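You operate a simulated robot arm through the tools that you are given. There is no shell and no other tool.

You are at the controls of a simulated two-armed robot. One attempt, no reset.

TASK
Try both ring gauges on the thin short tube and grade it.
Fine: tube in the stand, rings back; GOOD plate if only GO slides down, else THIN. Set down upright: thin short tube.

The check looks at the end state, three seconds after you hand in, the way a careful person would. Anything else that was tipped, shoved, dropped, spilled or broken makes it a failure.

THE ROBOT
Two 7-joint arms with two-finger parallel grippers on one trunk that stands fixed in place. Base frame: the origin is at the foot of the trunk, x ahead of it, y to its left, z up; the work surface is at about z = 0.85. Units: m, degrees, N and s.
The left shoulder is at [0.08, 0.131, 0.947], the right one opposite. With the tool pointing down near the work surface each hand reaches from about 0.4 to 0.86 m from the base axis, measured 20 degrees to its own side. Payload 1.57 kg a hand.
The TCP of each hand is the grasp point between the finger pads, 0.03 m short of the fingertips. In the tool frame z runs along the fingers and y along their closing line. The gripper opens to 0.11 m. The fingers are 0.024 m wide and 0.012 m thick; the gripper's body (0.048 by 0.112 m) begins 0.078 m behind the TCP.
Orientation is that of the tool frame in the base frame, as [roll, pitch, yaw] about the fixed x, y, z axes, in that order (R = Rz(yaw) Ry(pitch) Rx(roll)). With the fingers straight down and closing along the base's y, the tool's x points along the base's -x, its y along +y and its z along -z.

THE INTERFACE
- The arms move only by the tool servo_tool. It takes "left_commands", "right_commands" or both (then of equal length, played together; a hand with none holds still); each is a list of rows, each an object (a shift or turn left out is 0, a gripper value left out holds the last) with "gripper": the opening in per cent of the stroke, from 0 (shut) to 100 (fully open); "dp": the shift along the base's x, y, z in m, a list of three; "delta_rot": the turn, a rotation vector about the base's x, y, z in degrees, a list of three. In form: [{"gripper": gripper, "dp": [tx, ty, tz], "delta_rot": [wx, wy, wz]}, ...]. A call has 1 to 20 rows; each row is the pose to reach, as a shift and turn from the pose commanded when the call began. A row lasts 0.2 s, in which the tool goes at most 0.05 m and 8.6 degrees; a call with a longer step from one row to the next is refused whole, and so is a gripper value outside its range. A pose out of reach is approached as far as the arm can. The call stops where the force on the tool passes 40 N (or 10 N more than at its start, if that is more) or the arm is blocked; 0.2 s more then pass. The fingers move at their own pace (about 0.108 m/s each) and stop on an object; they squeeze with about 27 N. The grip force told is the motor's: it shows also when the fingers shut on nothing. Time passes only in rows, and 0.2 s behind the last, so rows that repeat a pose let the fingers close. It gives the time, the measured TCP pose, the force on the tool (base axes), the opening and the grip force at its end, in the units of the frame above (readings bear some noise), with the torque about the TCP (base axes, N m) and any sound that the robot's microphone picked up, and new pictures: "views" is both (left out), scene, wrist or none (wrist: the cameras of the hands that moved).
- Cameras (640 x 400 px; columns grow to the right, rows downward): "scene" is now at [-0.051, -0.0102, 1.4428]; the picture's right is [-0.18, -0.98, 0.00], its down [-0.44, 0.08, -0.89] and it looks along [0.88, -0.16, -0.45] (base axes); focal length 308 px, centre (320, 200). "left" rides on the left gripper at [0.07, -0.016, -0.141] in its tool frame; the picture's right is [0.23, 0.97, 0.00], its down [-0.86, 0.20, -0.48] and it looks along [-0.47, 0.11, 0.88] (tool axes); focal length 222 px, centre (320, 200). "right" rides on the right gripper at [0.07, 0.016, -0.141] in its tool frame; the picture's right is [-0.23, 0.97, 0.00], its down [-0.86, -0.20, -0.48] and it looks along [-0.47, -0.11, 0.88] (tool axes); focal length 222 px, centre (320, 200). There is no depth. A picture from a camera that has moved, and an enlarged one, comes with that camera's place and axes in the base frame and with its lens. The place of the scene camera against the robot may be out by one fixed shift of up to 0.018 m in any direction.
- turn_head(pan, tilt): turns the head with the scene camera to pan (to the left, within 109 degrees either way) and tilt (down, from -29 to 69), counted from straight ahead of the robot. It gives what a move gives, and a new picture of the scene camera.
- enlarge(camera, box): a new picture of the part [left, top, right, bottom] of that camera's present view, enlarged. No time passes.
- finish_job(): hands the job in; it is judged then, once.

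Nothing tells you positions but the pictures and the camera data. Unless the task says otherwise, let go and move clear before handing in.

The tools are called after "Request:" as name(argument=value, ...) on one line, values as JSON. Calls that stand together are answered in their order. servo_tool: Moves the arms, as the interface text tells. Its arguments: {"type":"object","properties":{"left_commands":{"type":"array","items":{"type":"object","properties":{"gripper":{"type":"number"},"dp":{"type":"array","items":{"type":"number"}},"delta_rot":{"type":"array","items":{"type":"number"}}}}},"right_commands":{"type":"array","items":{"type":"object","properties":{"gripper":{"type":"number"},"dp":{"type":"array","items":{"type":"number"}},"delta_rot":{"type":"array","items":{"type":"number"}}}}},"views":{"type":"string","enum":["both","scene","wrist","none"]}},"required":[]} The other tools are called the same way: turn_head (pan, tilt) turns the head that bears the scene camera; enlarge (camera, box) takes an enlarged picture of a part of a camera's view; finish_job () hands the job in.

At the start:

```text
t: 0.0
left_position: [0.5084, 0.0599, 1.194]
left_orientation: [-179.9, 0.1, 179.9]
left_contact_force: [-0.2, -0.1, 0.4]
left_moment: [0.02, 0.01, 0.01]
left_grip_width: 0.1098
left_grip_force: 0.0
right_position: [0.4635, -0.3186, 1.2166]
right_orientation: [-180.0, 0.0, -179.9]
right_contact_force: [0.0, 0.4, 0.1]
right_moment: [-0.01, 0.0, 0.0]
right_grip_width: 0.11
right_grip_force: 0.0
head pan, tilt (commanded): [-10.7, 26.9]
```

scene: 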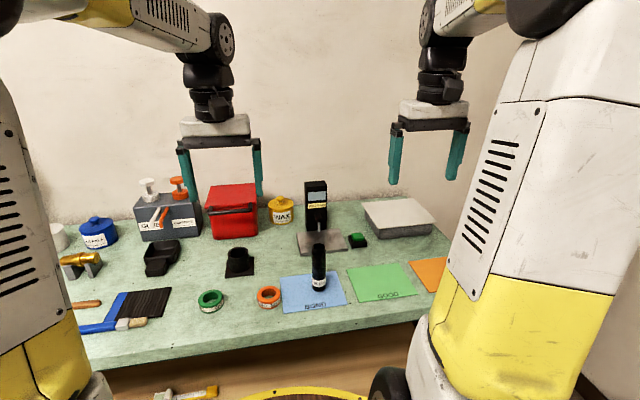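
right: 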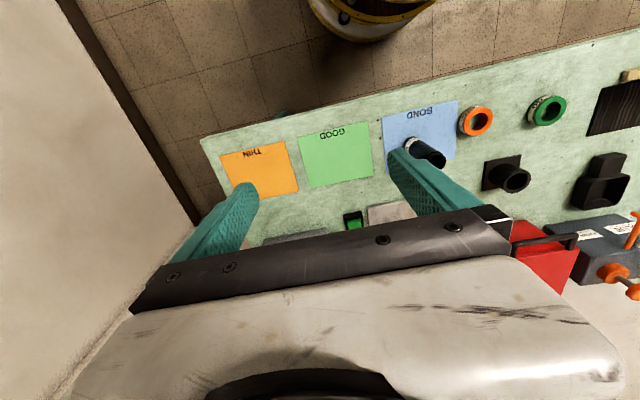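
left: 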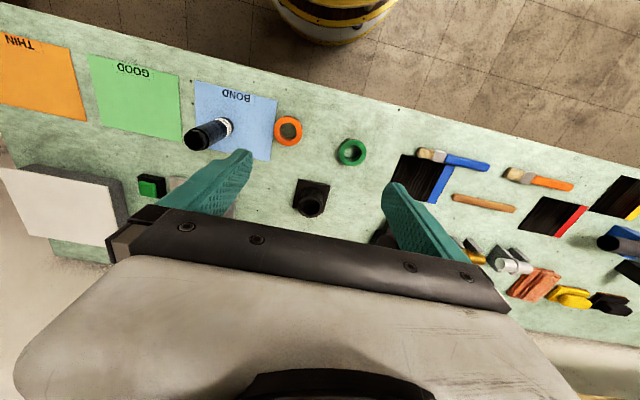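

I see a bench with a black tube standing on the blue BOND plate, a green and an orange ring gauge, a small black socket stand, and GOOD/THIN plates. I'll take closer looks before moving.

Request:
enlarge(camera="scene", box=[180, 220, 460, 340])

Request:
enlarge(camera="left", box=[160, 70, 400, 230])

Request:
enlarge(camera="right", box=[380, 70, 620, 230])

```text
2.29 times, centred on (320, 280) of scene
camera zoom: at [-0.051, -0.0102, 1.4428], right [-0.18, -0.98, 0.0], down [-0.44, 0.08, -0.89], along [0.88, -0.16, -0.45], focal length 704 px, centre (320, 17)
```

zoom: 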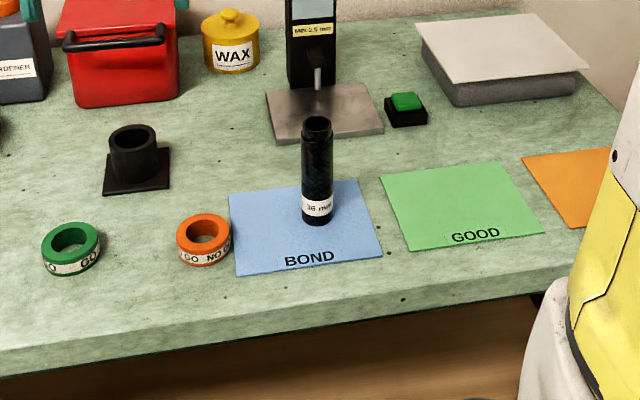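

```text
2.50 times, centred on (280, 150) of left
camera zoom: at [0.4383, 0.0442, 1.3352], right [-0.23, 0.97, 0.0], down [0.86, 0.2, 0.48], along [0.47, 0.11, -0.88], focal length 555 px, centre (420, 325)
```

zoom: 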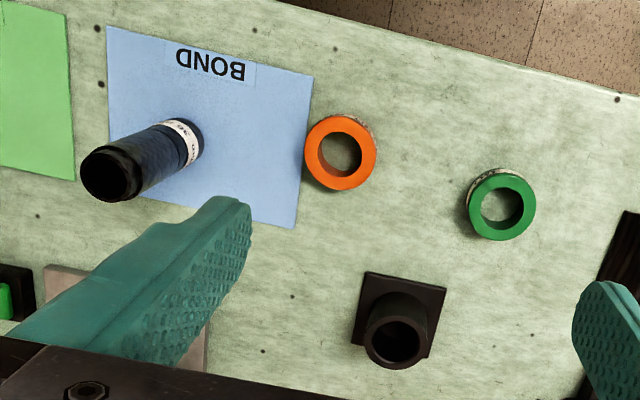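

```text
2.50 times, centred on (500, 150) of right
camera zoom: at [0.3938, -0.3027, 1.3595], right [0.23, 0.97, 0.0], down [0.86, -0.2, 0.48], along [0.47, -0.11, -0.88], focal length 555 px, centre (-130, 325)
```

zoom: 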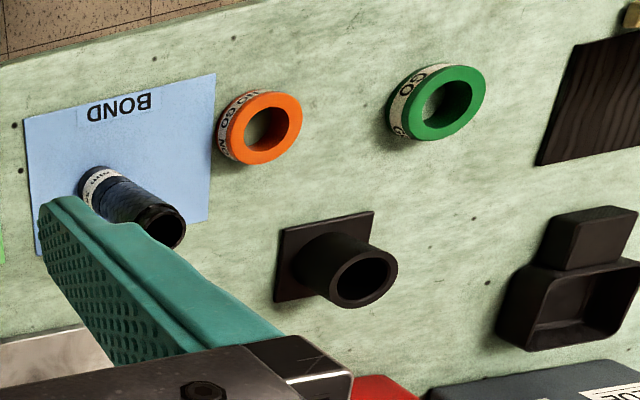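

The tube on BOND is labelled something like "36 mm"; I need to check whether other tubes exist and which one is the "thin short" tube. I'll look around with the head.

Request:
turn_head(pan=25, tilt=35)

Request:
enlarge(camera="left", box=[400, 140, 640, 320])

```text
t: 1.0
left_position: [0.5089, 0.0598, 1.1933]
left_orientation: [-179.9, 0.0, -180.0]
left_contact_force: [0.8, -0.7, 0.3]
left_moment: [0.03, -0.03, -0.02]
left_grip_width: 0.1102
left_grip_force: 0.0
right_position: [0.4623, -0.3189, 1.2179]
right_orientation: [179.9, 0.0, -180.0]
right_contact_force: [-0.3, 0.9, 0.4]
right_moment: [0.01, 0.06, 0.0]
right_grip_width: 0.1102
right_grip_force: 0.1
head pan, tilt (commanded): [25.0, 35.0]
camera scene: at [-0.0611, 0.0439, 1.4301], right [0.42, -0.91, 0.0], down [-0.52, -0.24, -0.82], along [0.74, 0.35, -0.57], focal length 308 px, centre (320, 200)
```

scene: 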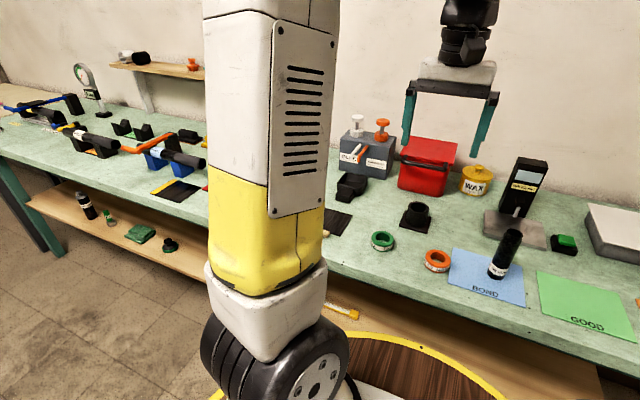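

```text
2.22 times, centred on (520, 230) of left
camera zoom: at [0.4383, 0.0442, 1.3352], right [-0.23, 0.97, 0.0], down [0.86, 0.2, 0.48], along [0.47, 0.11, -0.88], focal length 494 px, centre (-124, 133)
```

zoom: 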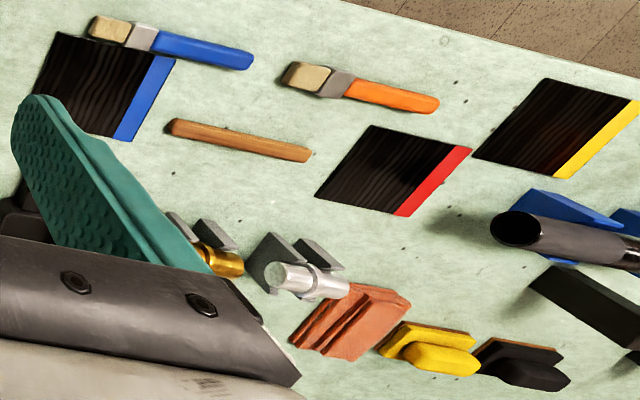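

There are other tube-like things to the left and on shelves; I'll look at them to be sure which tube is meant.

Request:
turn_head(pan=60, tilt=30)

Request:
turn_head(pan=45, tilt=30)

Request:
turn_head(pan=-35, tilt=35)

Request:
turn_head(pan=5, tilt=45)

```text
t: 2.0
left_position: [0.5087, 0.0601, 1.1932]
left_orientation: [-180.0, 0.0, 179.9]
left_contact_force: [-0.5, -0.2, 0.0]
left_moment: [0.03, 0.03, 0.01]
left_grip_width: 0.1102
left_grip_force: 0.0
right_position: [0.4624, -0.3179, 1.2168]
right_orientation: [179.9, -0.1, -179.9]
right_contact_force: [0.1, 0.1, 0.0]
right_moment: [0.0, -0.04, 0.0]
right_grip_width: 0.11
right_grip_force: 0.1
head pan, tilt (commanded): [60.0, 30.0]
camera scene: at [-0.0957, 0.085, 1.4379], right [0.87, -0.5, 0.0], down [-0.25, -0.43, -0.87], along [0.43, 0.75, -0.5], focal length 308 px, centre (320, 200)
```

scene: 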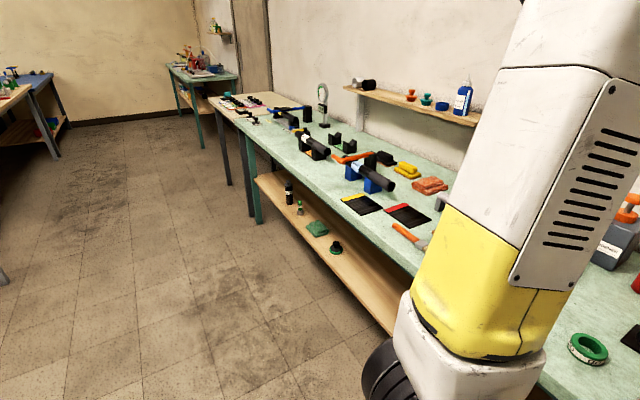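

```text
t: 2.8
left_position: [0.5087, 0.0601, 1.1932]
left_orientation: [-179.9, 0.1, 179.9]
left_contact_force: [0.9, -0.1, 0.1]
left_moment: [-0.03, -0.02, 0.0]
left_grip_width: 0.1103
left_grip_force: 0.0
right_position: [0.4632, -0.3185, 1.2173]
right_orientation: [180.0, 0.0, 180.0]
right_contact_force: [0.4, 0.2, 0.6]
right_moment: [-0.02, -0.03, 0.0]
right_grip_width: 0.1098
right_grip_force: 0.0
head pan, tilt (commanded): [45.0, 30.0]
camera scene: at [-0.0771, 0.0708, 1.4379], right [0.71, -0.71, 0.0], down [-0.35, -0.35, -0.87], along [0.61, 0.61, -0.5], focal length 308 px, centre (320, 200)
```

scene: 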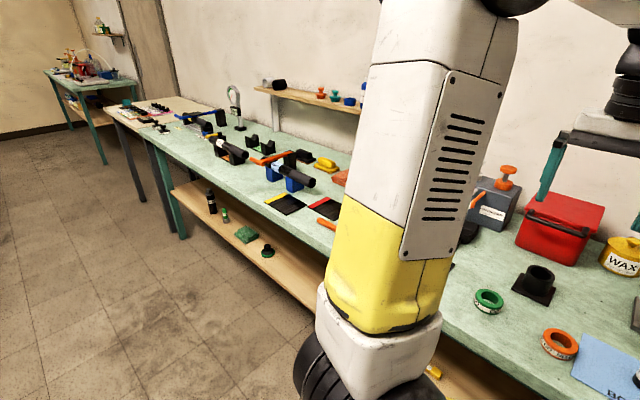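

```text
t: 4.3
left_position: [0.5084, 0.0606, 1.1932]
left_orientation: [180.0, 0.0, -180.0]
left_contact_force: [-0.4, -0.3, 0.0]
left_moment: [0.01, 0.02, -0.01]
left_grip_width: 0.1097
left_grip_force: 0.1
right_position: [0.4635, -0.3193, 1.218]
right_orientation: [180.0, 0.0, 180.0]
right_contact_force: [0.0, -0.5, -0.4]
right_moment: [0.01, -0.01, 0.01]
right_grip_width: 0.11
right_grip_force: 0.0
head pan, tilt (commanded): [-35.0, 35.0]
camera scene: at [-0.0688, -0.0437, 1.4301], right [-0.57, -0.82, 0.0], down [-0.47, 0.33, -0.82], along [0.67, -0.47, -0.57], focal length 308 px, centre (320, 200)
```

scene: 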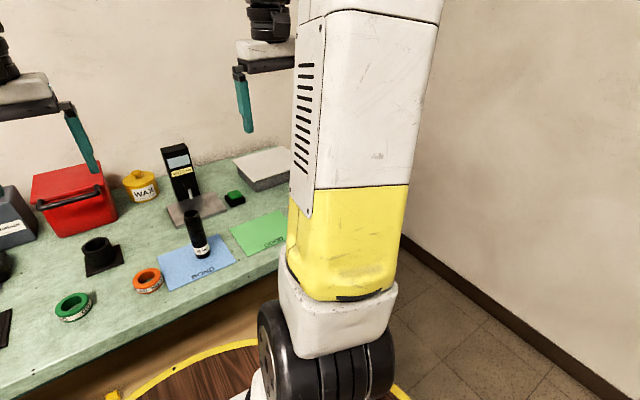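

```text
t: 5.4
left_position: [0.5082, 0.0604, 1.1931]
left_orientation: [-179.9, 0.0, 180.0]
left_contact_force: [0.6, -0.5, -0.1]
left_moment: [0.02, -0.01, 0.0]
left_grip_width: 0.1099
left_grip_force: 0.1
right_position: [0.462, -0.3191, 1.2169]
right_orientation: [-180.0, -0.1, -180.0]
right_contact_force: [-0.2, 0.0, 0.9]
right_moment: [-0.01, 0.01, 0.03]
right_grip_width: 0.1101
right_grip_force: 0.0
head pan, tilt (commanded): [5.0, 45.0]
camera scene: at [-0.0599, 0.0138, 1.4153], right [0.09, -1.0, 0.0], down [-0.7, -0.06, -0.71], along [0.7, 0.06, -0.71], focal length 308 px, centre (320, 200)
```

scene: 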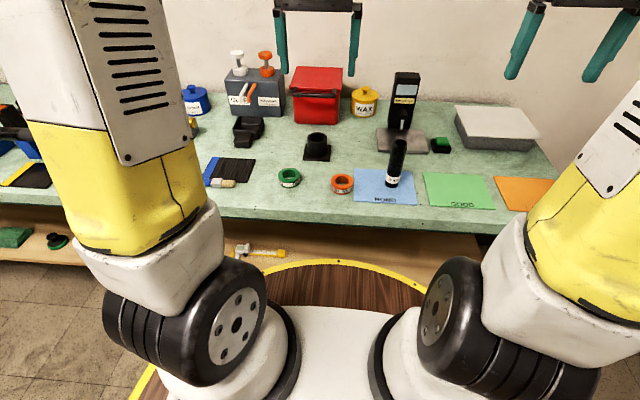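

The only reachable loose tube is the one standing on BOND, so I take that as the thin short tube. I'll zoom on labels and geometry from the current head view.

Request:
enlarge(camera="scene", box=[350, 60, 460, 210])

Request:
enlarge(camera="scene", box=[260, 120, 420, 220])

Request:
enlarge(camera="scene", box=[200, 220, 320, 280])

```text
2.67 times, centred on (405, 135) of scene
camera zoom: at [-0.0599, 0.0138, 1.4153], right [0.09, -1.0, 0.0], down [-0.7, -0.06, -0.71], along [0.7, 0.06, -0.71], focal length 822 px, centre (93, 373)
```

zoom: 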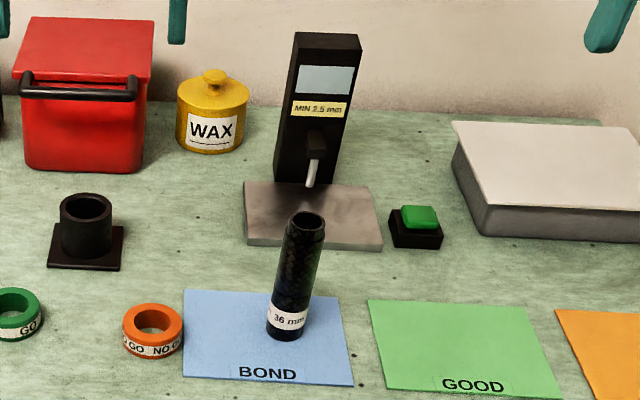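

```text
4.00 times, centred on (340, 170) of scene
camera zoom: at [-0.0599, 0.0138, 1.4153], right [0.09, -1.0, 0.0], down [-0.7, -0.06, -0.71], along [0.7, 0.06, -0.71], focal length 1233 px, centre (240, 320)
```

zoom: 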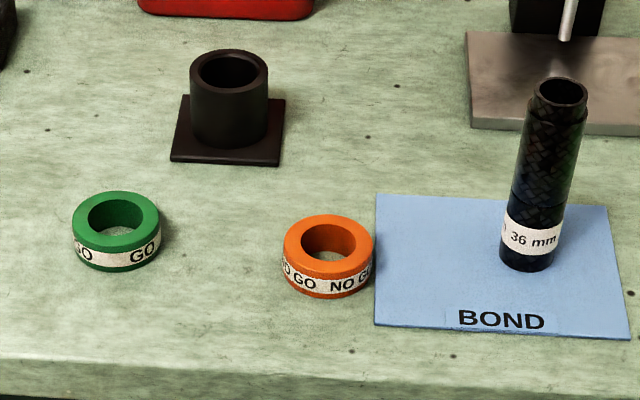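

```text
5.33 times, centred on (260, 250) of scene
camera zoom: at [-0.0599, 0.0138, 1.4153], right [0.09, -1.0, 0.0], down [-0.7, -0.06, -0.71], along [0.7, 0.06, -0.71], focal length 1643 px, centre (640, -67)
```

zoom: 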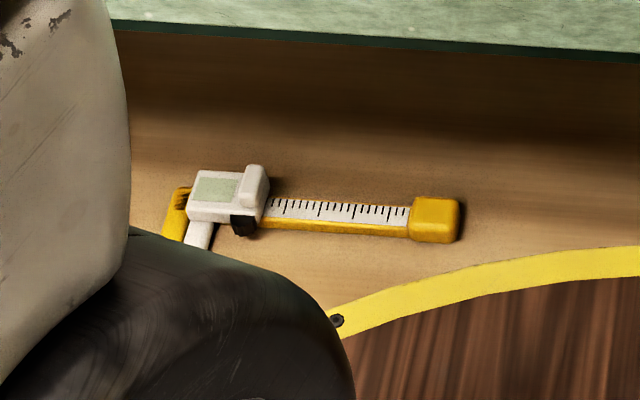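

The tube on BOND (≈0.57, −0.13, top ≈0.98) has "36 mm" label and a narrower collar on top; stand ≈(0.69, 0.08), green GO ring ≈(0.557, 0.142), orange NO GO ring ≈(0.543, 0.003). I'll bring the right hand above the tube and the left hand aside for a close look.

Request:
servo_tool(right_commands=[{"dp": [0.015, 0.024, -0.01]}, {"dp": [0.03, 0.048, -0.02]}, {"dp": [0.045, 0.072, -0.03]}, {"dp": [0.06, 0.096, -0.04]}, {"dp": [0.075, 0.12, -0.05]}, {"dp": [0.09, 0.144, -0.06]}, {"dp": [0.1, 0.168, -0.07]}, {"dp": [0.105, 0.19, -0.08]}, {"dp": [0.105, 0.19, -0.08]}], left_commands=[{"dp": [0.005, 0.012, 0]}, {"dp": [0.01, 0.024, 0]}, {"dp": [0.015, 0.036, 0]}, {"dp": [0.02, 0.048, 0]}, {"dp": [0.025, 0.06, 0]}, {"dp": [0.03, 0.07, 0]}, {"dp": [0.03, 0.08, 0]}, {"dp": [0.03, 0.08, 0]}, {"dp": [0.03, 0.08, 0]}])

```text
t: 7.4
left_position: [0.5382, 0.1401, 1.1958]
left_orientation: [-180.0, 0.0, 180.0]
left_contact_force: [-0.1, 0.4, -0.1]
left_moment: [-0.01, 0.0, 0.01]
left_grip_width: 0.1098
left_grip_force: 0.0
right_position: [0.5683, -0.1282, 1.1374]
right_orientation: [180.0, 0.1, 180.0]
right_contact_force: [0.2, -0.4, 0.0]
right_moment: [-0.01, -0.04, 0.02]
right_grip_width: 0.1099
right_grip_force: 0.1
head pan, tilt (commanded): [5.0, 45.0]
camera scene: at [-0.0599, 0.0139, 1.4153], right [0.09, -1.0, 0.0], down [-0.7, -0.06, -0.71], along [0.7, 0.06, -0.71], focal length 308 px, centre (320, 200)
camera right: at [0.499, -0.1126, 1.2802], right [0.23, 0.97, 0.0], down [0.85, -0.2, 0.48], along [0.47, -0.11, -0.88], focal length 222 px, centre (320, 200)
camera left: at [0.468, 0.1244, 1.335], right [-0.23, 0.97, 0.0], down [0.86, 0.2, 0.48], along [0.47, 0.11, -0.88], focal length 222 px, centre (320, 200)
```

scene: 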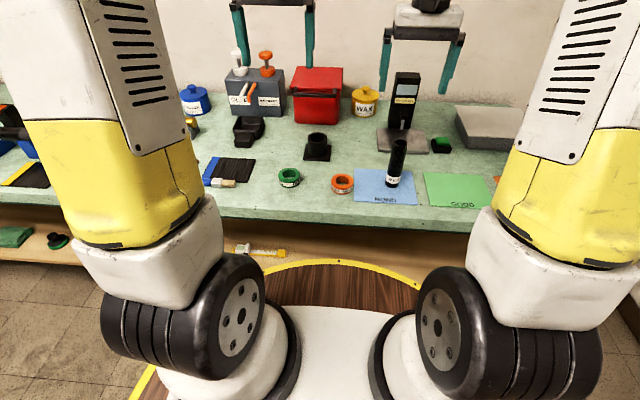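
right: 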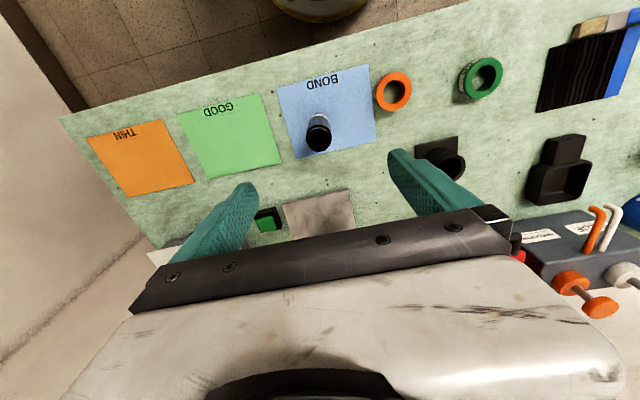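
left: 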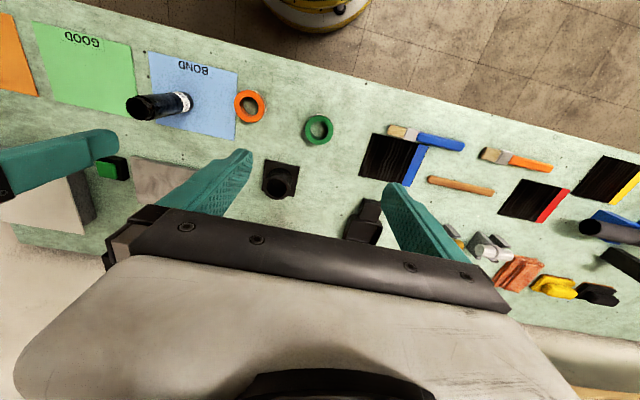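

The right hand is above the tube. I'll enlarge the right wrist camera for precise tube location and end geometry.

Request:
enlarge(camera="right", box=[270, 80, 350, 180])

Request:
enlarge(camera="left", box=[230, 80, 350, 220])

Request:
enlarge(camera="right", box=[360, 50, 520, 190])

```text
4.00 times, centred on (310, 130) of right
camera zoom: at [0.499, -0.1126, 1.2802], right [0.23, 0.97, 0.0], down [0.85, -0.2, 0.48], along [0.47, -0.11, -0.88], focal length 888 px, centre (360, 480)
```

zoom: 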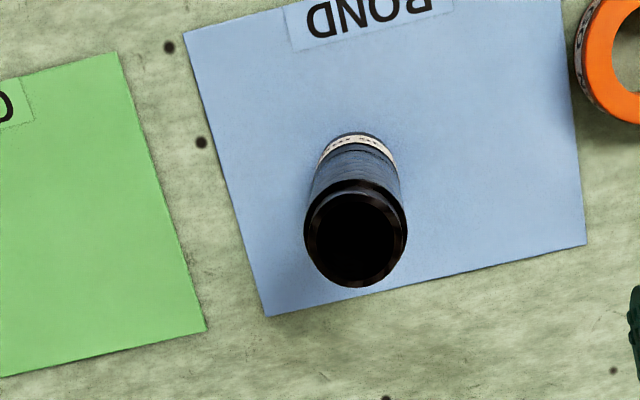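

```text
2.86 times, centred on (290, 150) of left
camera zoom: at [0.468, 0.1244, 1.335], right [-0.23, 0.97, 0.0], down [0.86, 0.2, 0.48], along [0.47, 0.11, -0.88], focal length 635 px, centre (406, 343)
```

zoom: 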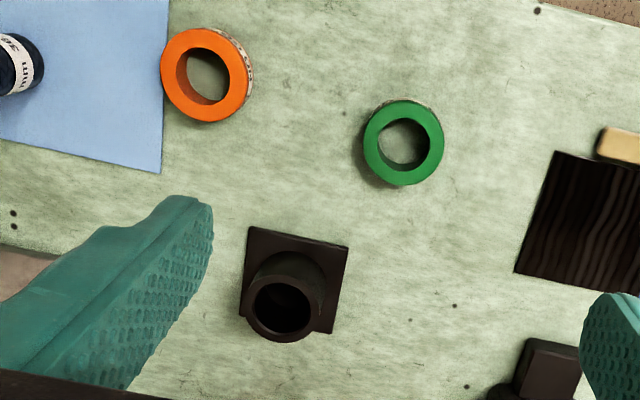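

```text
2.86 times, centred on (440, 120) of right
camera zoom: at [0.499, -0.1126, 1.2802], right [0.23, 0.97, 0.0], down [0.85, -0.2, 0.48], along [0.47, -0.11, -0.88], focal length 635 px, centre (-23, 429)
```

zoom: 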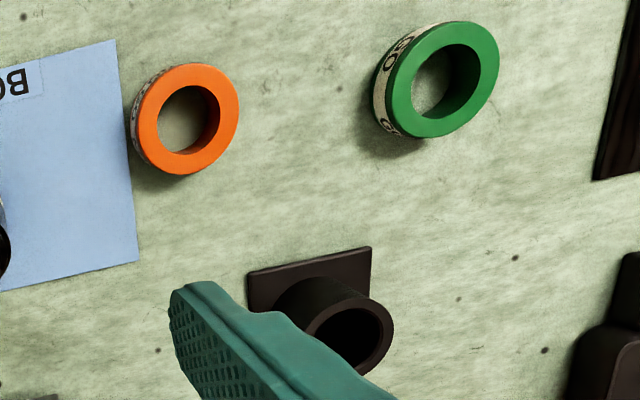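

Tube axis at about (0.567, −0.130), upright, ~126 mm tall. I lower the right hand around it, open, to grasp height.

Request:
servo_tool(right_commands=[{"dp": [-0.001, -0.0015, -0.03]}, {"dp": [-0.001, -0.0015, -0.06]}, {"dp": [-0.001, -0.0015, -0.09]}, {"dp": [-0.001, -0.0015, -0.12]}, {"dp": [-0.001, -0.0015, -0.15]}, {"dp": [-0.001, -0.0015, -0.175]}, {"dp": [-0.001, -0.0015, -0.192]}, {"dp": [-0.001, -0.0015, -0.192]}], views="both")

```text
t: 9.2
left_position: [0.5382, 0.1411, 1.1933]
left_orientation: [180.0, 0.0, 180.0]
left_contact_force: [0.1, 0.1, -0.5]
left_moment: [-0.01, 0.0, 0.01]
left_grip_width: 0.11
left_grip_force: 0.1
right_position: [0.5664, -0.1294, 0.9443]
right_orientation: [-180.0, 0.1, -179.9]
right_contact_force: [-0.1, 0.1, -0.9]
right_moment: [0.01, 0.0, -0.03]
right_grip_width: 0.1102
right_grip_force: 0.1
head pan, tilt (commanded): [5.0, 45.0]
camera scene: at [-0.0599, 0.0139, 1.4153], right [0.09, -1.0, 0.0], down [-0.7, -0.06, -0.71], along [0.7, 0.06, -0.71], focal length 308 px, centre (320, 200)
camera right: at [0.4971, -0.1137, 1.0869], right [0.23, 0.97, 0.0], down [0.85, -0.2, 0.48], along [0.47, -0.11, -0.88], focal length 222 px, centre (320, 200)
```

scene: 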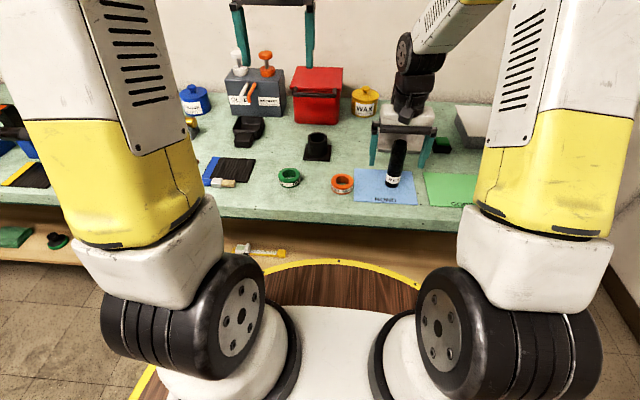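
right: 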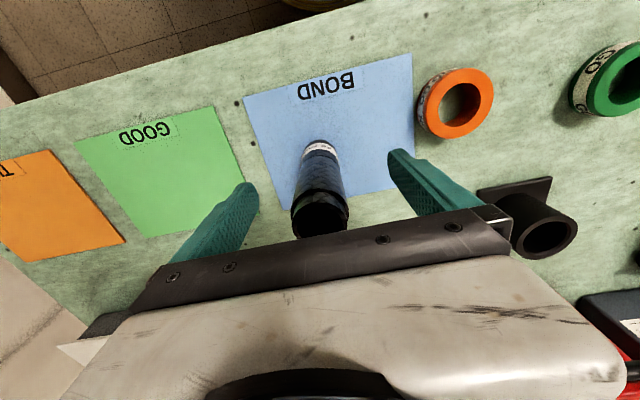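

Request:
enlarge(camera="right", box=[270, 120, 370, 245])

Request:
enlarge(camera="right", box=[400, 50, 600, 260])

Request:
enlarge(camera="scene", box=[350, 110, 450, 210])

```text
3.20 times, centred on (320, 182) of right
camera zoom: at [0.4971, -0.1137, 1.0869], right [0.23, 0.97, 0.0], down [0.85, -0.2, 0.48], along [0.47, -0.11, -0.88], focal length 711 px, centre (320, 256)
```

zoom: 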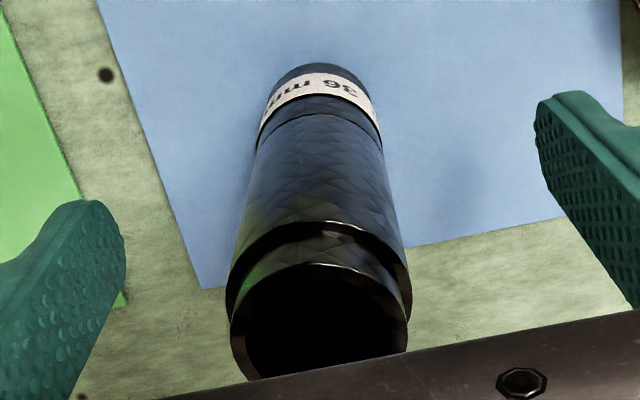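

```text
1.90 times, centred on (500, 155) of right
camera zoom: at [0.4971, -0.1137, 1.0869], right [0.23, 0.97, 0.0], down [0.85, -0.2, 0.48], along [0.47, -0.11, -0.88], focal length 423 px, centre (-23, 286)
```

zoom: 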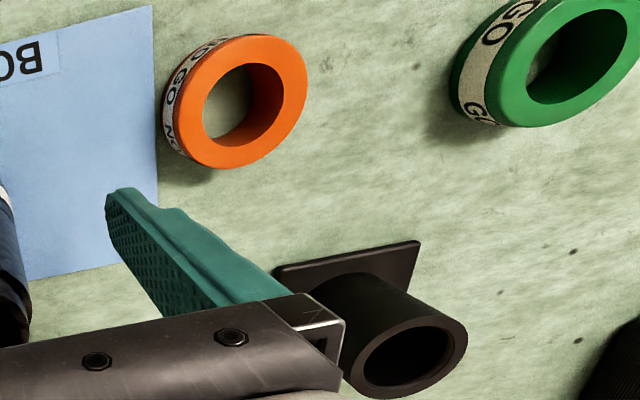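

```text
4.00 times, centred on (400, 160) of scene
camera zoom: at [-0.0599, 0.0139, 1.4153], right [0.09, -1.0, 0.0], down [-0.7, -0.06, -0.71], along [0.7, 0.06, -0.71], focal length 1233 px, centre (0, 360)
```

zoom: 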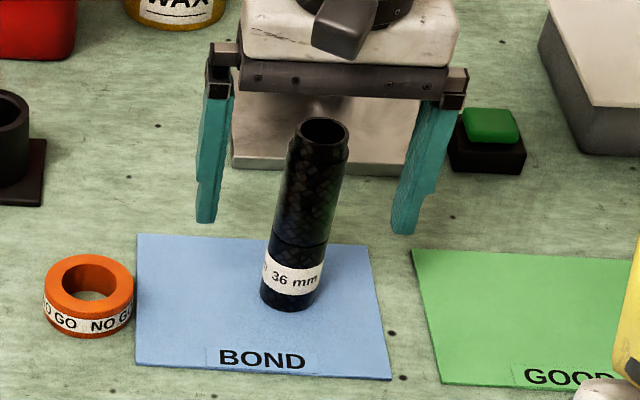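

Tube sits centred between the fingers; I close the right gripper.

Request:
servo_tool(right_commands=[{"gripper": 60}, {"gripper": 40}, {"gripper": 36}, {"gripper": 20}, {"gripper": 20}, {"gripper": 20}], views="wrist")

```text
t: 10.6
left_position: [0.5382, 0.1395, 1.1927]
left_orientation: [-180.0, -0.1, -179.9]
left_contact_force: [-0.3, 0.7, -0.2]
left_moment: [-0.03, 0.04, 0.0]
left_grip_width: 0.1103
left_grip_force: 0.0
right_position: [0.5667, -0.1287, 0.9437]
right_orientation: [180.0, 0.0, 180.0]
right_contact_force: [0.4, -0.7, 0.2]
right_moment: [0.02, 0.02, -0.01]
right_grip_width: 0.035
right_grip_force: 27.1
head pan, tilt (commanded): [5.0, 45.0]
camera right: at [0.4971, -0.1137, 1.0871], right [0.23, 0.97, 0.0], down [0.86, -0.2, 0.48], along [0.47, -0.11, -0.88], focal length 222 px, centre (320, 200)
```

right: 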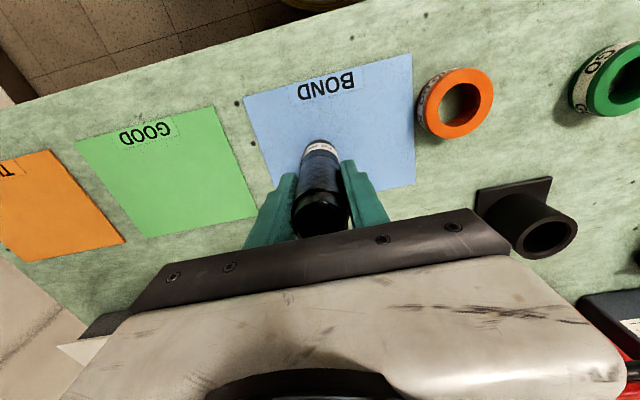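

Gripped: the width reads about 35 mm. Before lifting, I'll measure the stand precisely with a stronger zoom.

Request:
enlarge(camera="left", box=[250, 150, 314, 190])

Request:
enlarge(camera="left", box=[250, 170, 314, 210])

Request:
enlarge(camera="left", box=[220, 80, 284, 120])

Request:
enlarge(camera="left", box=[288, 110, 352, 150])

```text
10.00 times, centred on (282, 170) of left
camera zoom: at [0.4679, 0.1243, 1.335], right [-0.23, 0.97, 0.0], down [0.86, 0.2, 0.48], along [0.47, 0.11, -0.88], focal length 2221 px, centre (700, 500)
```

zoom: 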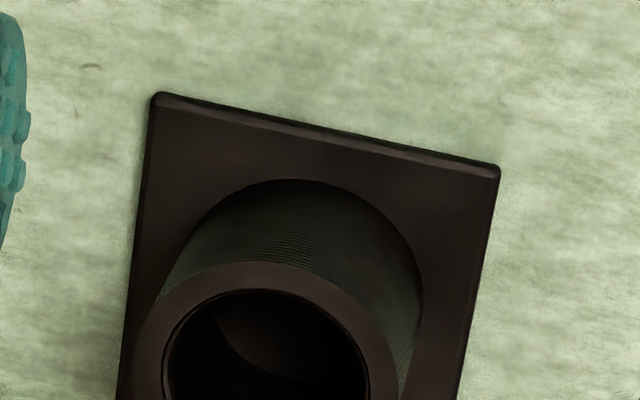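

```text
10.00 times, centred on (282, 190) of left
camera zoom: at [0.4679, 0.1243, 1.335], right [-0.23, 0.97, 0.0], down [0.86, 0.2, 0.48], along [0.47, 0.11, -0.88], focal length 2221 px, centre (700, 300)
```

zoom: 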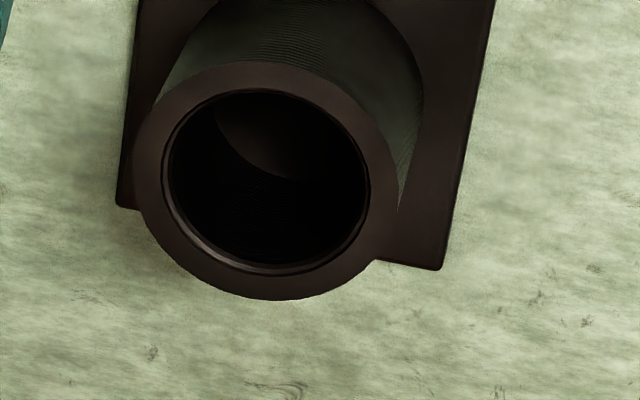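

```text
10.00 times, centred on (252, 100) of left
camera zoom: at [0.4679, 0.1243, 1.335], right [-0.23, 0.97, 0.0], down [0.86, 0.2, 0.48], along [0.47, 0.11, -0.88], focal length 2221 px, centre (1000, 1200)
```

zoom: 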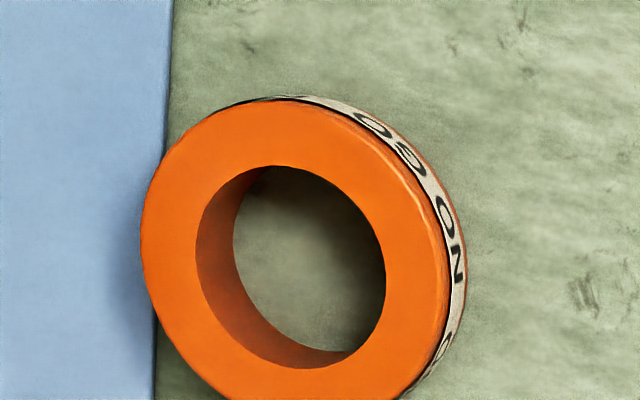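

```text
10.00 times, centred on (320, 130) of left
camera zoom: at [0.4679, 0.1243, 1.335], right [-0.23, 0.97, 0.0], down [0.86, 0.2, 0.48], along [0.47, 0.11, -0.88], focal length 2221 px, centre (320, 900)
```

zoom: 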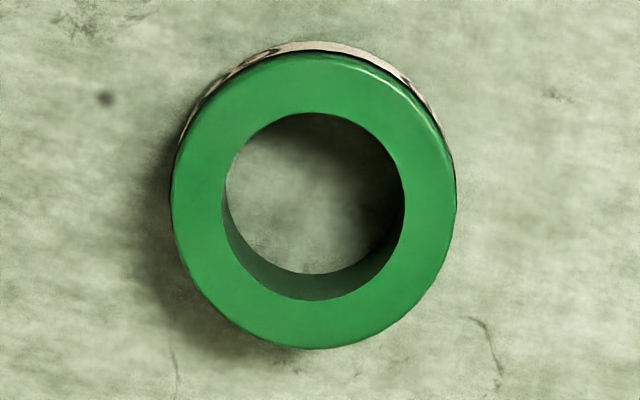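

Stand axis ≈(0.688, 0.081), rim top ≈0.908. I lift the tube straight up and move the left arm out of the way.

Request:
servo_tool(right_commands=[{"dp": [0, 0, 0.01]}, {"dp": [0, 0, 0.03]}, {"dp": [0, 0, 0.05]}, {"dp": [0, 0, 0.07]}, {"dp": [0, 0, 0.09]}, {"dp": [0, 0, 0.11]}, {"dp": [0, 0, 0.12]}, {"dp": [0, 0, 0.12]}], left_commands=[{"dp": [-0.01, 0.02, 0]}, {"dp": [-0.02, 0.04, 0]}, {"dp": [-0.03, 0.06, 0]}, {"dp": [-0.04, 0.08, 0]}, {"dp": [-0.05, 0.1, 0]}, {"dp": [-0.06, 0.12, 0]}, {"dp": [-0.06, 0.14, 0]}, {"dp": [-0.06, 0.14, 0]}], views="both")

```text
t: 12.4
left_position: [0.4789, 0.279, 1.1929]
left_orientation: [-180.0, 0.1, 180.0]
left_contact_force: [-0.3, -0.3, -0.3]
left_moment: [0.0, 0.0, 0.0]
left_grip_width: 0.1102
left_grip_force: 0.1
right_position: [0.5665, -0.1305, 1.065]
right_orientation: [-180.0, 0.0, -180.0]
right_contact_force: [0.0, 0.2, -0.3]
right_moment: [0.0, 0.01, -0.03]
right_grip_width: 0.0349
right_grip_force: 26.9
head pan, tilt (commanded): [5.0, 45.0]
camera scene: at [-0.0599, 0.0139, 1.4153], right [0.09, -1.0, 0.0], down [-0.7, -0.06, -0.71], along [0.7, 0.06, -0.71], focal length 308 px, centre (320, 200)
camera right: at [0.4972, -0.1148, 1.2075], right [0.23, 0.97, 0.0], down [0.86, -0.2, 0.48], along [0.47, -0.11, -0.88], focal length 222 px, centre (320, 200)
camera left: at [0.4087, 0.2643, 1.3349], right [-0.23, 0.97, 0.0], down [0.86, 0.2, 0.48], along [0.47, 0.11, -0.88], focal length 222 px, centre (320, 200)
```

scene: 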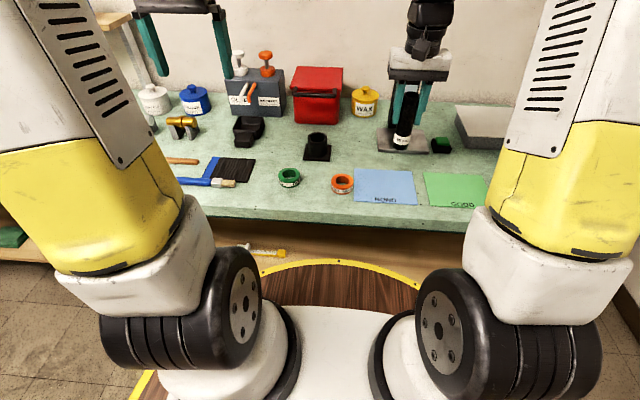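
right: 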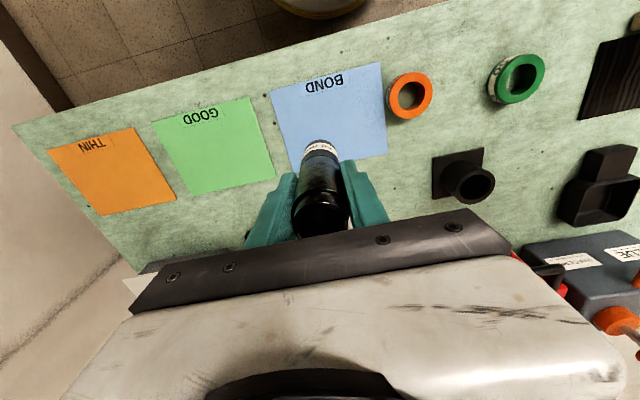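
left: 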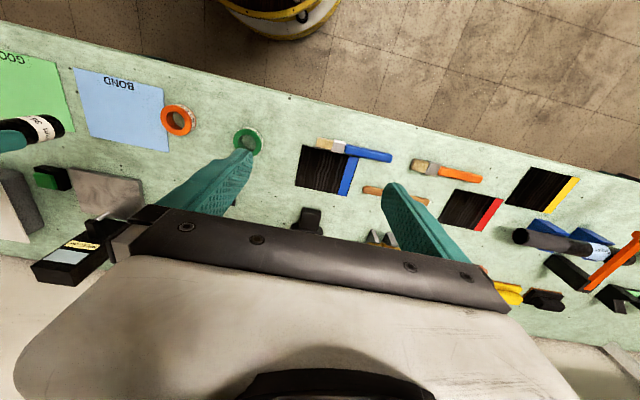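

Tube lifted cleanly. I cross-check the stand position from the right camera and the tube's attitude.

Request:
enlarge(camera="right", box=[424, 142, 504, 212])

Request:
enlarge(camera="scene", box=[370, 50, 450, 160])

Request:
enlarge(camera="right", box=[470, 40, 560, 115])

Request:
enlarge(camera="right", box=[376, 60, 446, 130])

```text
5.71 times, centred on (464, 177) of right
camera zoom: at [0.4972, -0.1148, 1.2075], right [0.23, 0.97, 0.0], down [0.86, -0.2, 0.48], along [0.47, -0.11, -0.88], focal length 1269 px, centre (-503, 331)
```

zoom: 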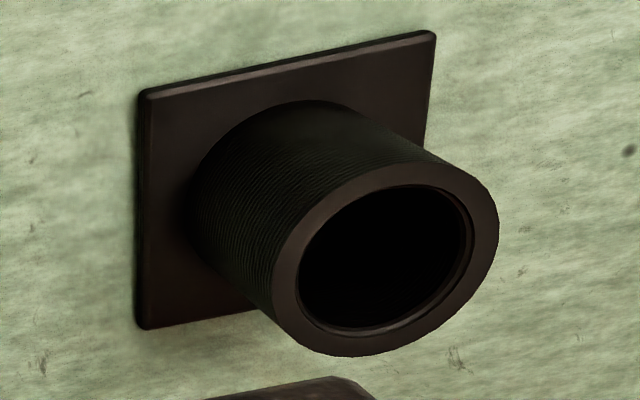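

```text
3.64 times, centred on (410, 105) of scene
camera zoom: at [-0.0599, 0.0139, 1.4153], right [0.09, -1.0, 0.0], down [-0.7, -0.06, -0.71], along [0.7, 0.06, -0.71], focal length 1120 px, centre (-7, 546)
```

zoom: 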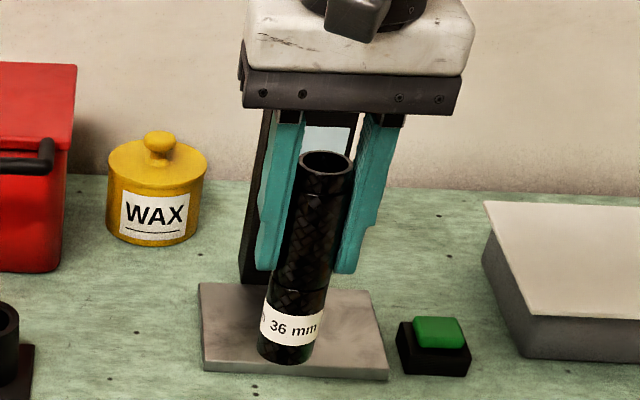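

```text
5.33 times, centred on (515, 78) of right
camera zoom: at [0.4972, -0.1148, 1.2075], right [0.23, 0.97, 0.0], down [0.86, -0.2, 0.48], along [0.47, -0.11, -0.88], focal length 1185 px, centre (-720, 853)
```

zoom: 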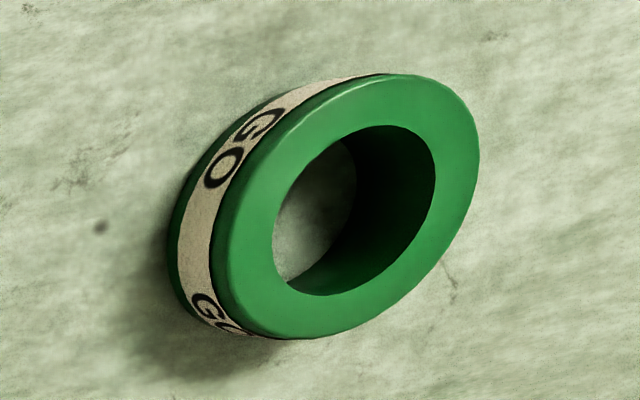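

```text
5.71 times, centred on (411, 95) of right
camera zoom: at [0.4972, -0.1148, 1.2075], right [0.23, 0.97, 0.0], down [0.86, -0.2, 0.48], along [0.47, -0.11, -0.88], focal length 1269 px, centre (-200, 800)
```

zoom: 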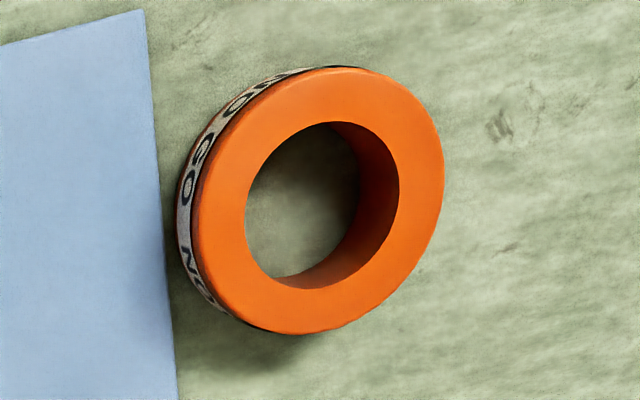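

Both cameras agree on the stand at ≈(0.688, 0.080), rim ≈0.907. I carry the tube over to above the stand.

Request:
servo_tool(right_commands=[{"dp": [0.013, 0.026, 0]}, {"dp": [0.028, 0.052, 0]}, {"dp": [0.043, 0.078, 0]}, {"dp": [0.058, 0.104, 0]}, {"dp": [0.073, 0.13, 0]}, {"dp": [0.088, 0.156, 0]}, {"dp": [0.103, 0.182, 0]}, {"dp": [0.115, 0.2, 0]}, {"dp": [0.121, 0.21, 0]}, {"dp": [0.121, 0.21, 0]}], views="both")

```text
t: 14.6
left_position: [0.4794, 0.2807, 1.194]
left_orientation: [180.0, 0.0, -180.0]
left_contact_force: [-0.3, -0.1, -0.2]
left_moment: [0.0, -0.03, -0.01]
left_grip_width: 0.1103
left_grip_force: 0.0
right_position: [0.6889, 0.0804, 1.0636]
right_orientation: [180.0, 0.0, -180.0]
right_contact_force: [0.2, 0.3, -1.0]
right_moment: [0.02, 0.0, 0.02]
right_grip_width: 0.0352
right_grip_force: 26.7
head pan, tilt (commanded): [5.0, 45.0]
camera scene: at [-0.0599, 0.014, 1.4153], right [0.09, -1.0, 0.0], down [-0.7, -0.06, -0.71], along [0.7, 0.06, -0.71], focal length 308 px, centre (320, 200)
camera right: at [0.6191, 0.0964, 1.207], right [0.23, 0.97, 0.0], down [0.86, -0.2, 0.48], along [0.47, -0.11, -0.88], focal length 222 px, centre (320, 200)
```

scene: 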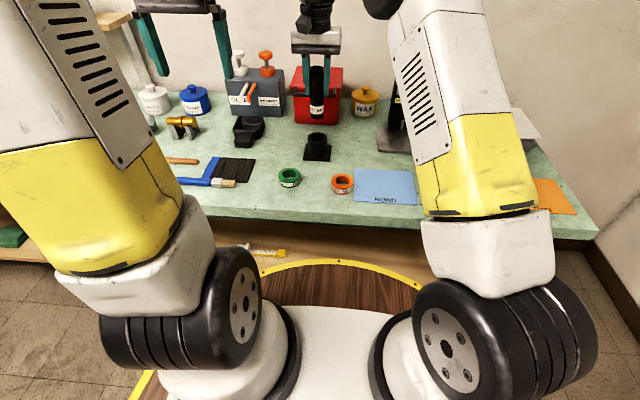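
right: 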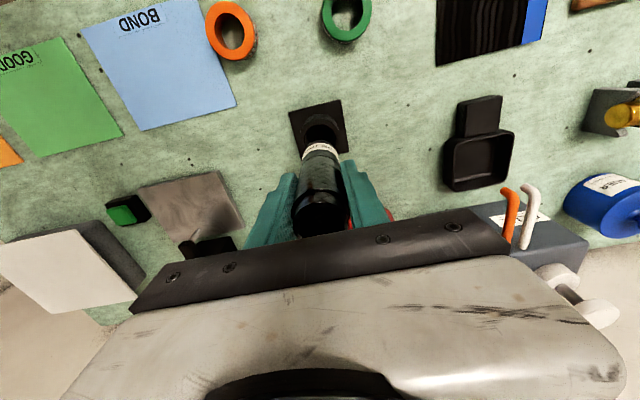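

The tube hangs over the stand. I lower to about 1 cm above the rim and check alignment.

Request:
servo_tool(right_commands=[{"dp": [0, 0, -0.02]}, {"dp": [0, 0, -0.04]}, {"dp": [0, 0, -0.053]}, {"dp": [0, 0, -0.053]}], views="both")

Request:
enlarge(camera="right", box=[270, 80, 370, 180])

Request:
enlarge(camera="scene", box=[280, 60, 360, 170])

Request:
enlarge(camera="left", box=[0, 80, 200, 240])

```text
t: 15.6
left_position: [0.4792, 0.279, 1.1932]
left_orientation: [180.0, -0.1, -179.9]
left_contact_force: [0.4, 0.4, -0.5]
left_moment: [0.02, -0.01, 0.04]
left_grip_width: 0.1099
left_grip_force: 0.0
right_position: [0.6898, 0.0816, 1.0083]
right_orientation: [-180.0, 0.0, -180.0]
right_contact_force: [0.7, -0.2, -0.4]
right_moment: [0.01, 0.01, 0.0]
right_grip_width: 0.035
right_grip_force: 27.0
head pan, tilt (commanded): [5.0, 45.0]
camera scene: at [-0.0599, 0.014, 1.4153], right [0.09, -1.0, 0.0], down [-0.7, -0.06, -0.71], along [0.7, 0.06, -0.71], focal length 308 px, centre (320, 200)
camera right: at [0.6203, 0.097, 1.1525], right [0.23, 0.97, 0.0], down [0.86, -0.2, 0.48], along [0.47, -0.11, -0.88], focal length 222 px, centre (320, 200)
```

scene: 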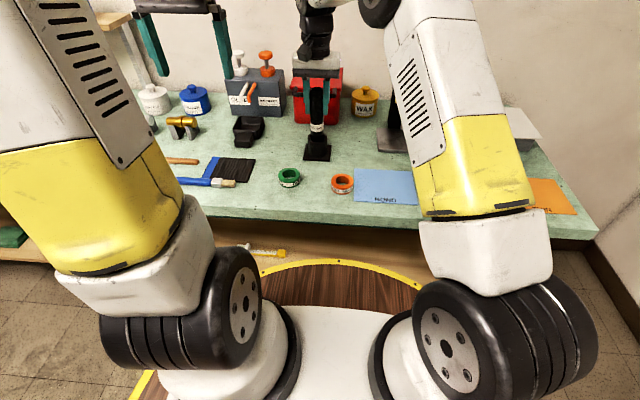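
right: 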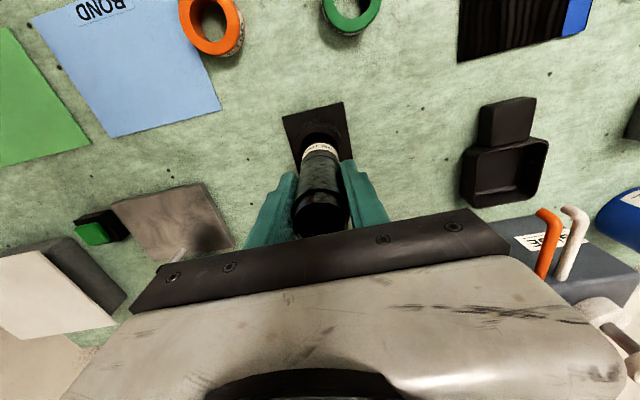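

```text
4.00 times, centred on (320, 130) of right
camera zoom: at [0.6203, 0.097, 1.1525], right [0.23, 0.97, 0.0], down [0.86, -0.2, 0.48], along [0.47, -0.11, -0.88], focal length 888 px, centre (320, 480)
```

zoom: 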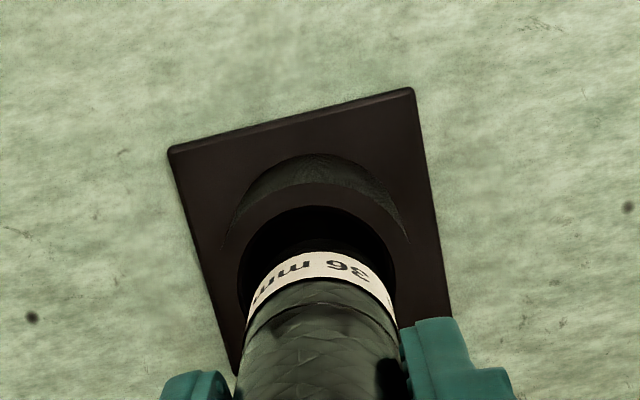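

```text
3.64 times, centred on (320, 115) of scene
camera zoom: at [-0.0599, 0.014, 1.4153], right [0.09, -1.0, 0.0], down [-0.7, -0.06, -0.71], along [0.7, 0.06, -0.71], focal length 1120 px, centre (320, 509)
```

zoom: 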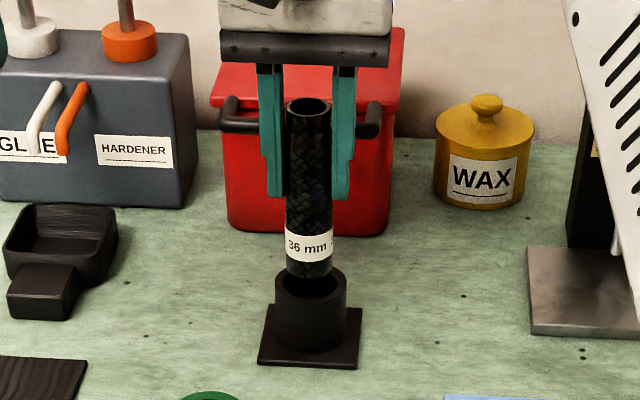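

```text
2.50 times, centred on (100, 160) of left
camera zoom: at [0.4089, 0.264, 1.3348], right [-0.23, 0.97, 0.0], down [0.86, 0.2, 0.48], along [0.47, 0.11, -0.88], focal length 555 px, centre (870, 300)
```

zoom: 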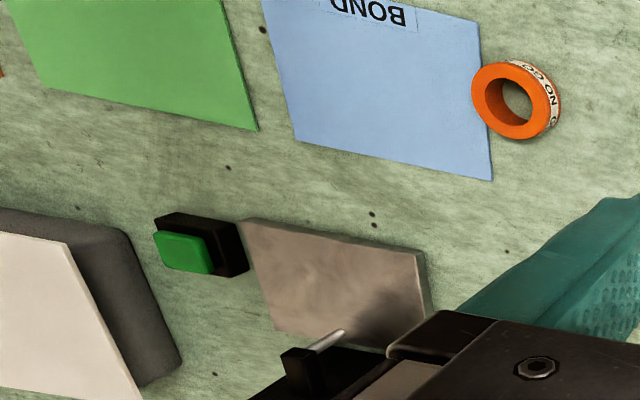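

Alignment looks good in both views. I lower the tube into the stand with moderate steps.

Request:
servo_tool(right_commands=[{"dp": [0, 0, -0.008]}, {"dp": [0, 0, -0.016]}, {"dp": [0, 0, -0.024]}, {"dp": [0, 0, -0.032]}, {"dp": [0, 0, -0.04]}, {"dp": [0, 0, -0.048]}, {"dp": [0, 0, -0.052]}, {"dp": [0, 0, -0.056]}, {"dp": [0, 0, -0.056]}], views="both")

```text
t: 17.6
left_position: [0.4789, 0.2799, 1.1934]
left_orientation: [180.0, 0.0, 180.0]
left_contact_force: [-0.4, -1.1, 0.2]
left_moment: [-0.01, 0.0, 0.02]
left_grip_width: 0.1102
left_grip_force: 0.1
right_position: [0.6882, 0.0795, 0.957]
right_orientation: [180.0, 0.0, -179.9]
right_contact_force: [0.3, -0.2, -0.6]
right_moment: [-0.01, -0.02, 0.01]
right_grip_width: 0.0354
right_grip_force: 27.1
head pan, tilt (commanded): [5.0, 45.0]
camera scene: at [-0.0599, 0.014, 1.4153], right [0.09, -1.0, 0.0], down [-0.7, -0.06, -0.71], along [0.7, 0.06, -0.71], focal length 308 px, centre (320, 200)
camera right: at [0.6194, 0.0958, 1.099], right [0.23, 0.97, 0.0], down [0.86, -0.2, 0.48], along [0.47, -0.11, -0.88], focal length 222 px, centre (320, 200)
```

scene: 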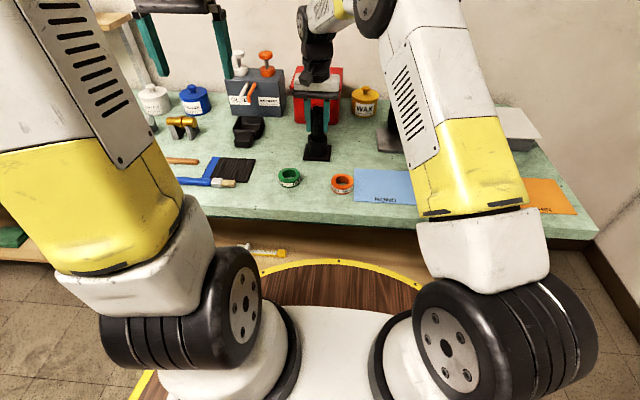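
right: 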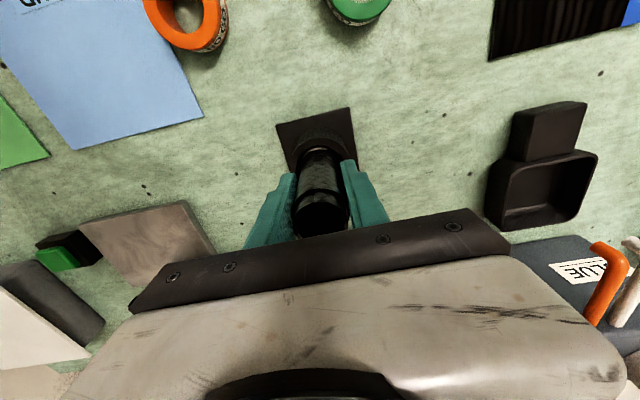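

The tube is entering freely. I continue down in small steps until it touches the stand floor.

Request:
servo_tool(right_commands=[{"dp": [0, 0, -0.002]}, {"dp": [0, 0, -0.004]}, {"dp": [0, 0, -0.006]}, {"dp": [0, 0, -0.008]}, {"dp": [0, 0, -0.009]}], views="wrist")

```text
t: 18.8
left_position: [0.4793, 0.2791, 1.1941]
left_orientation: [179.9, 0.0, -179.9]
left_contact_force: [0.3, -0.6, 0.0]
left_moment: [-0.05, 0.01, 0.0]
left_grip_width: 0.1098
left_grip_force: 0.1
right_position: [0.689, 0.081, 0.9491]
right_orientation: [179.9, 0.3, -180.0]
right_contact_force: [1.2, -2.9, 20.3]
right_moment: [-0.17, -0.19, -0.03]
right_grip_width: 0.0355
right_grip_force: 27.2
head pan, tilt (commanded): [5.0, 45.0]
camera right: at [0.6191, 0.0965, 1.091], right [0.23, 0.97, 0.0], down [0.85, -0.2, 0.48], along [0.47, -0.11, -0.88], focal length 222 px, centre (320, 200)
```

right: 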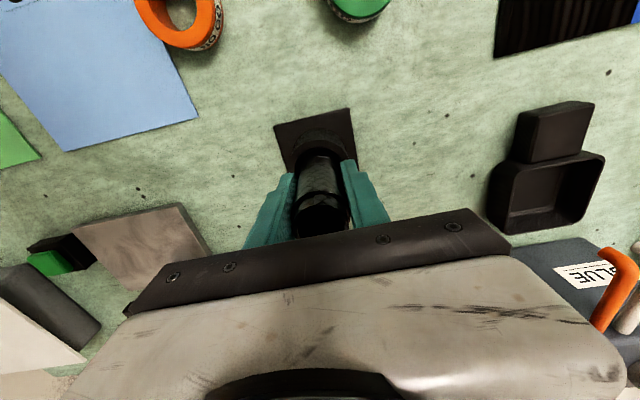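

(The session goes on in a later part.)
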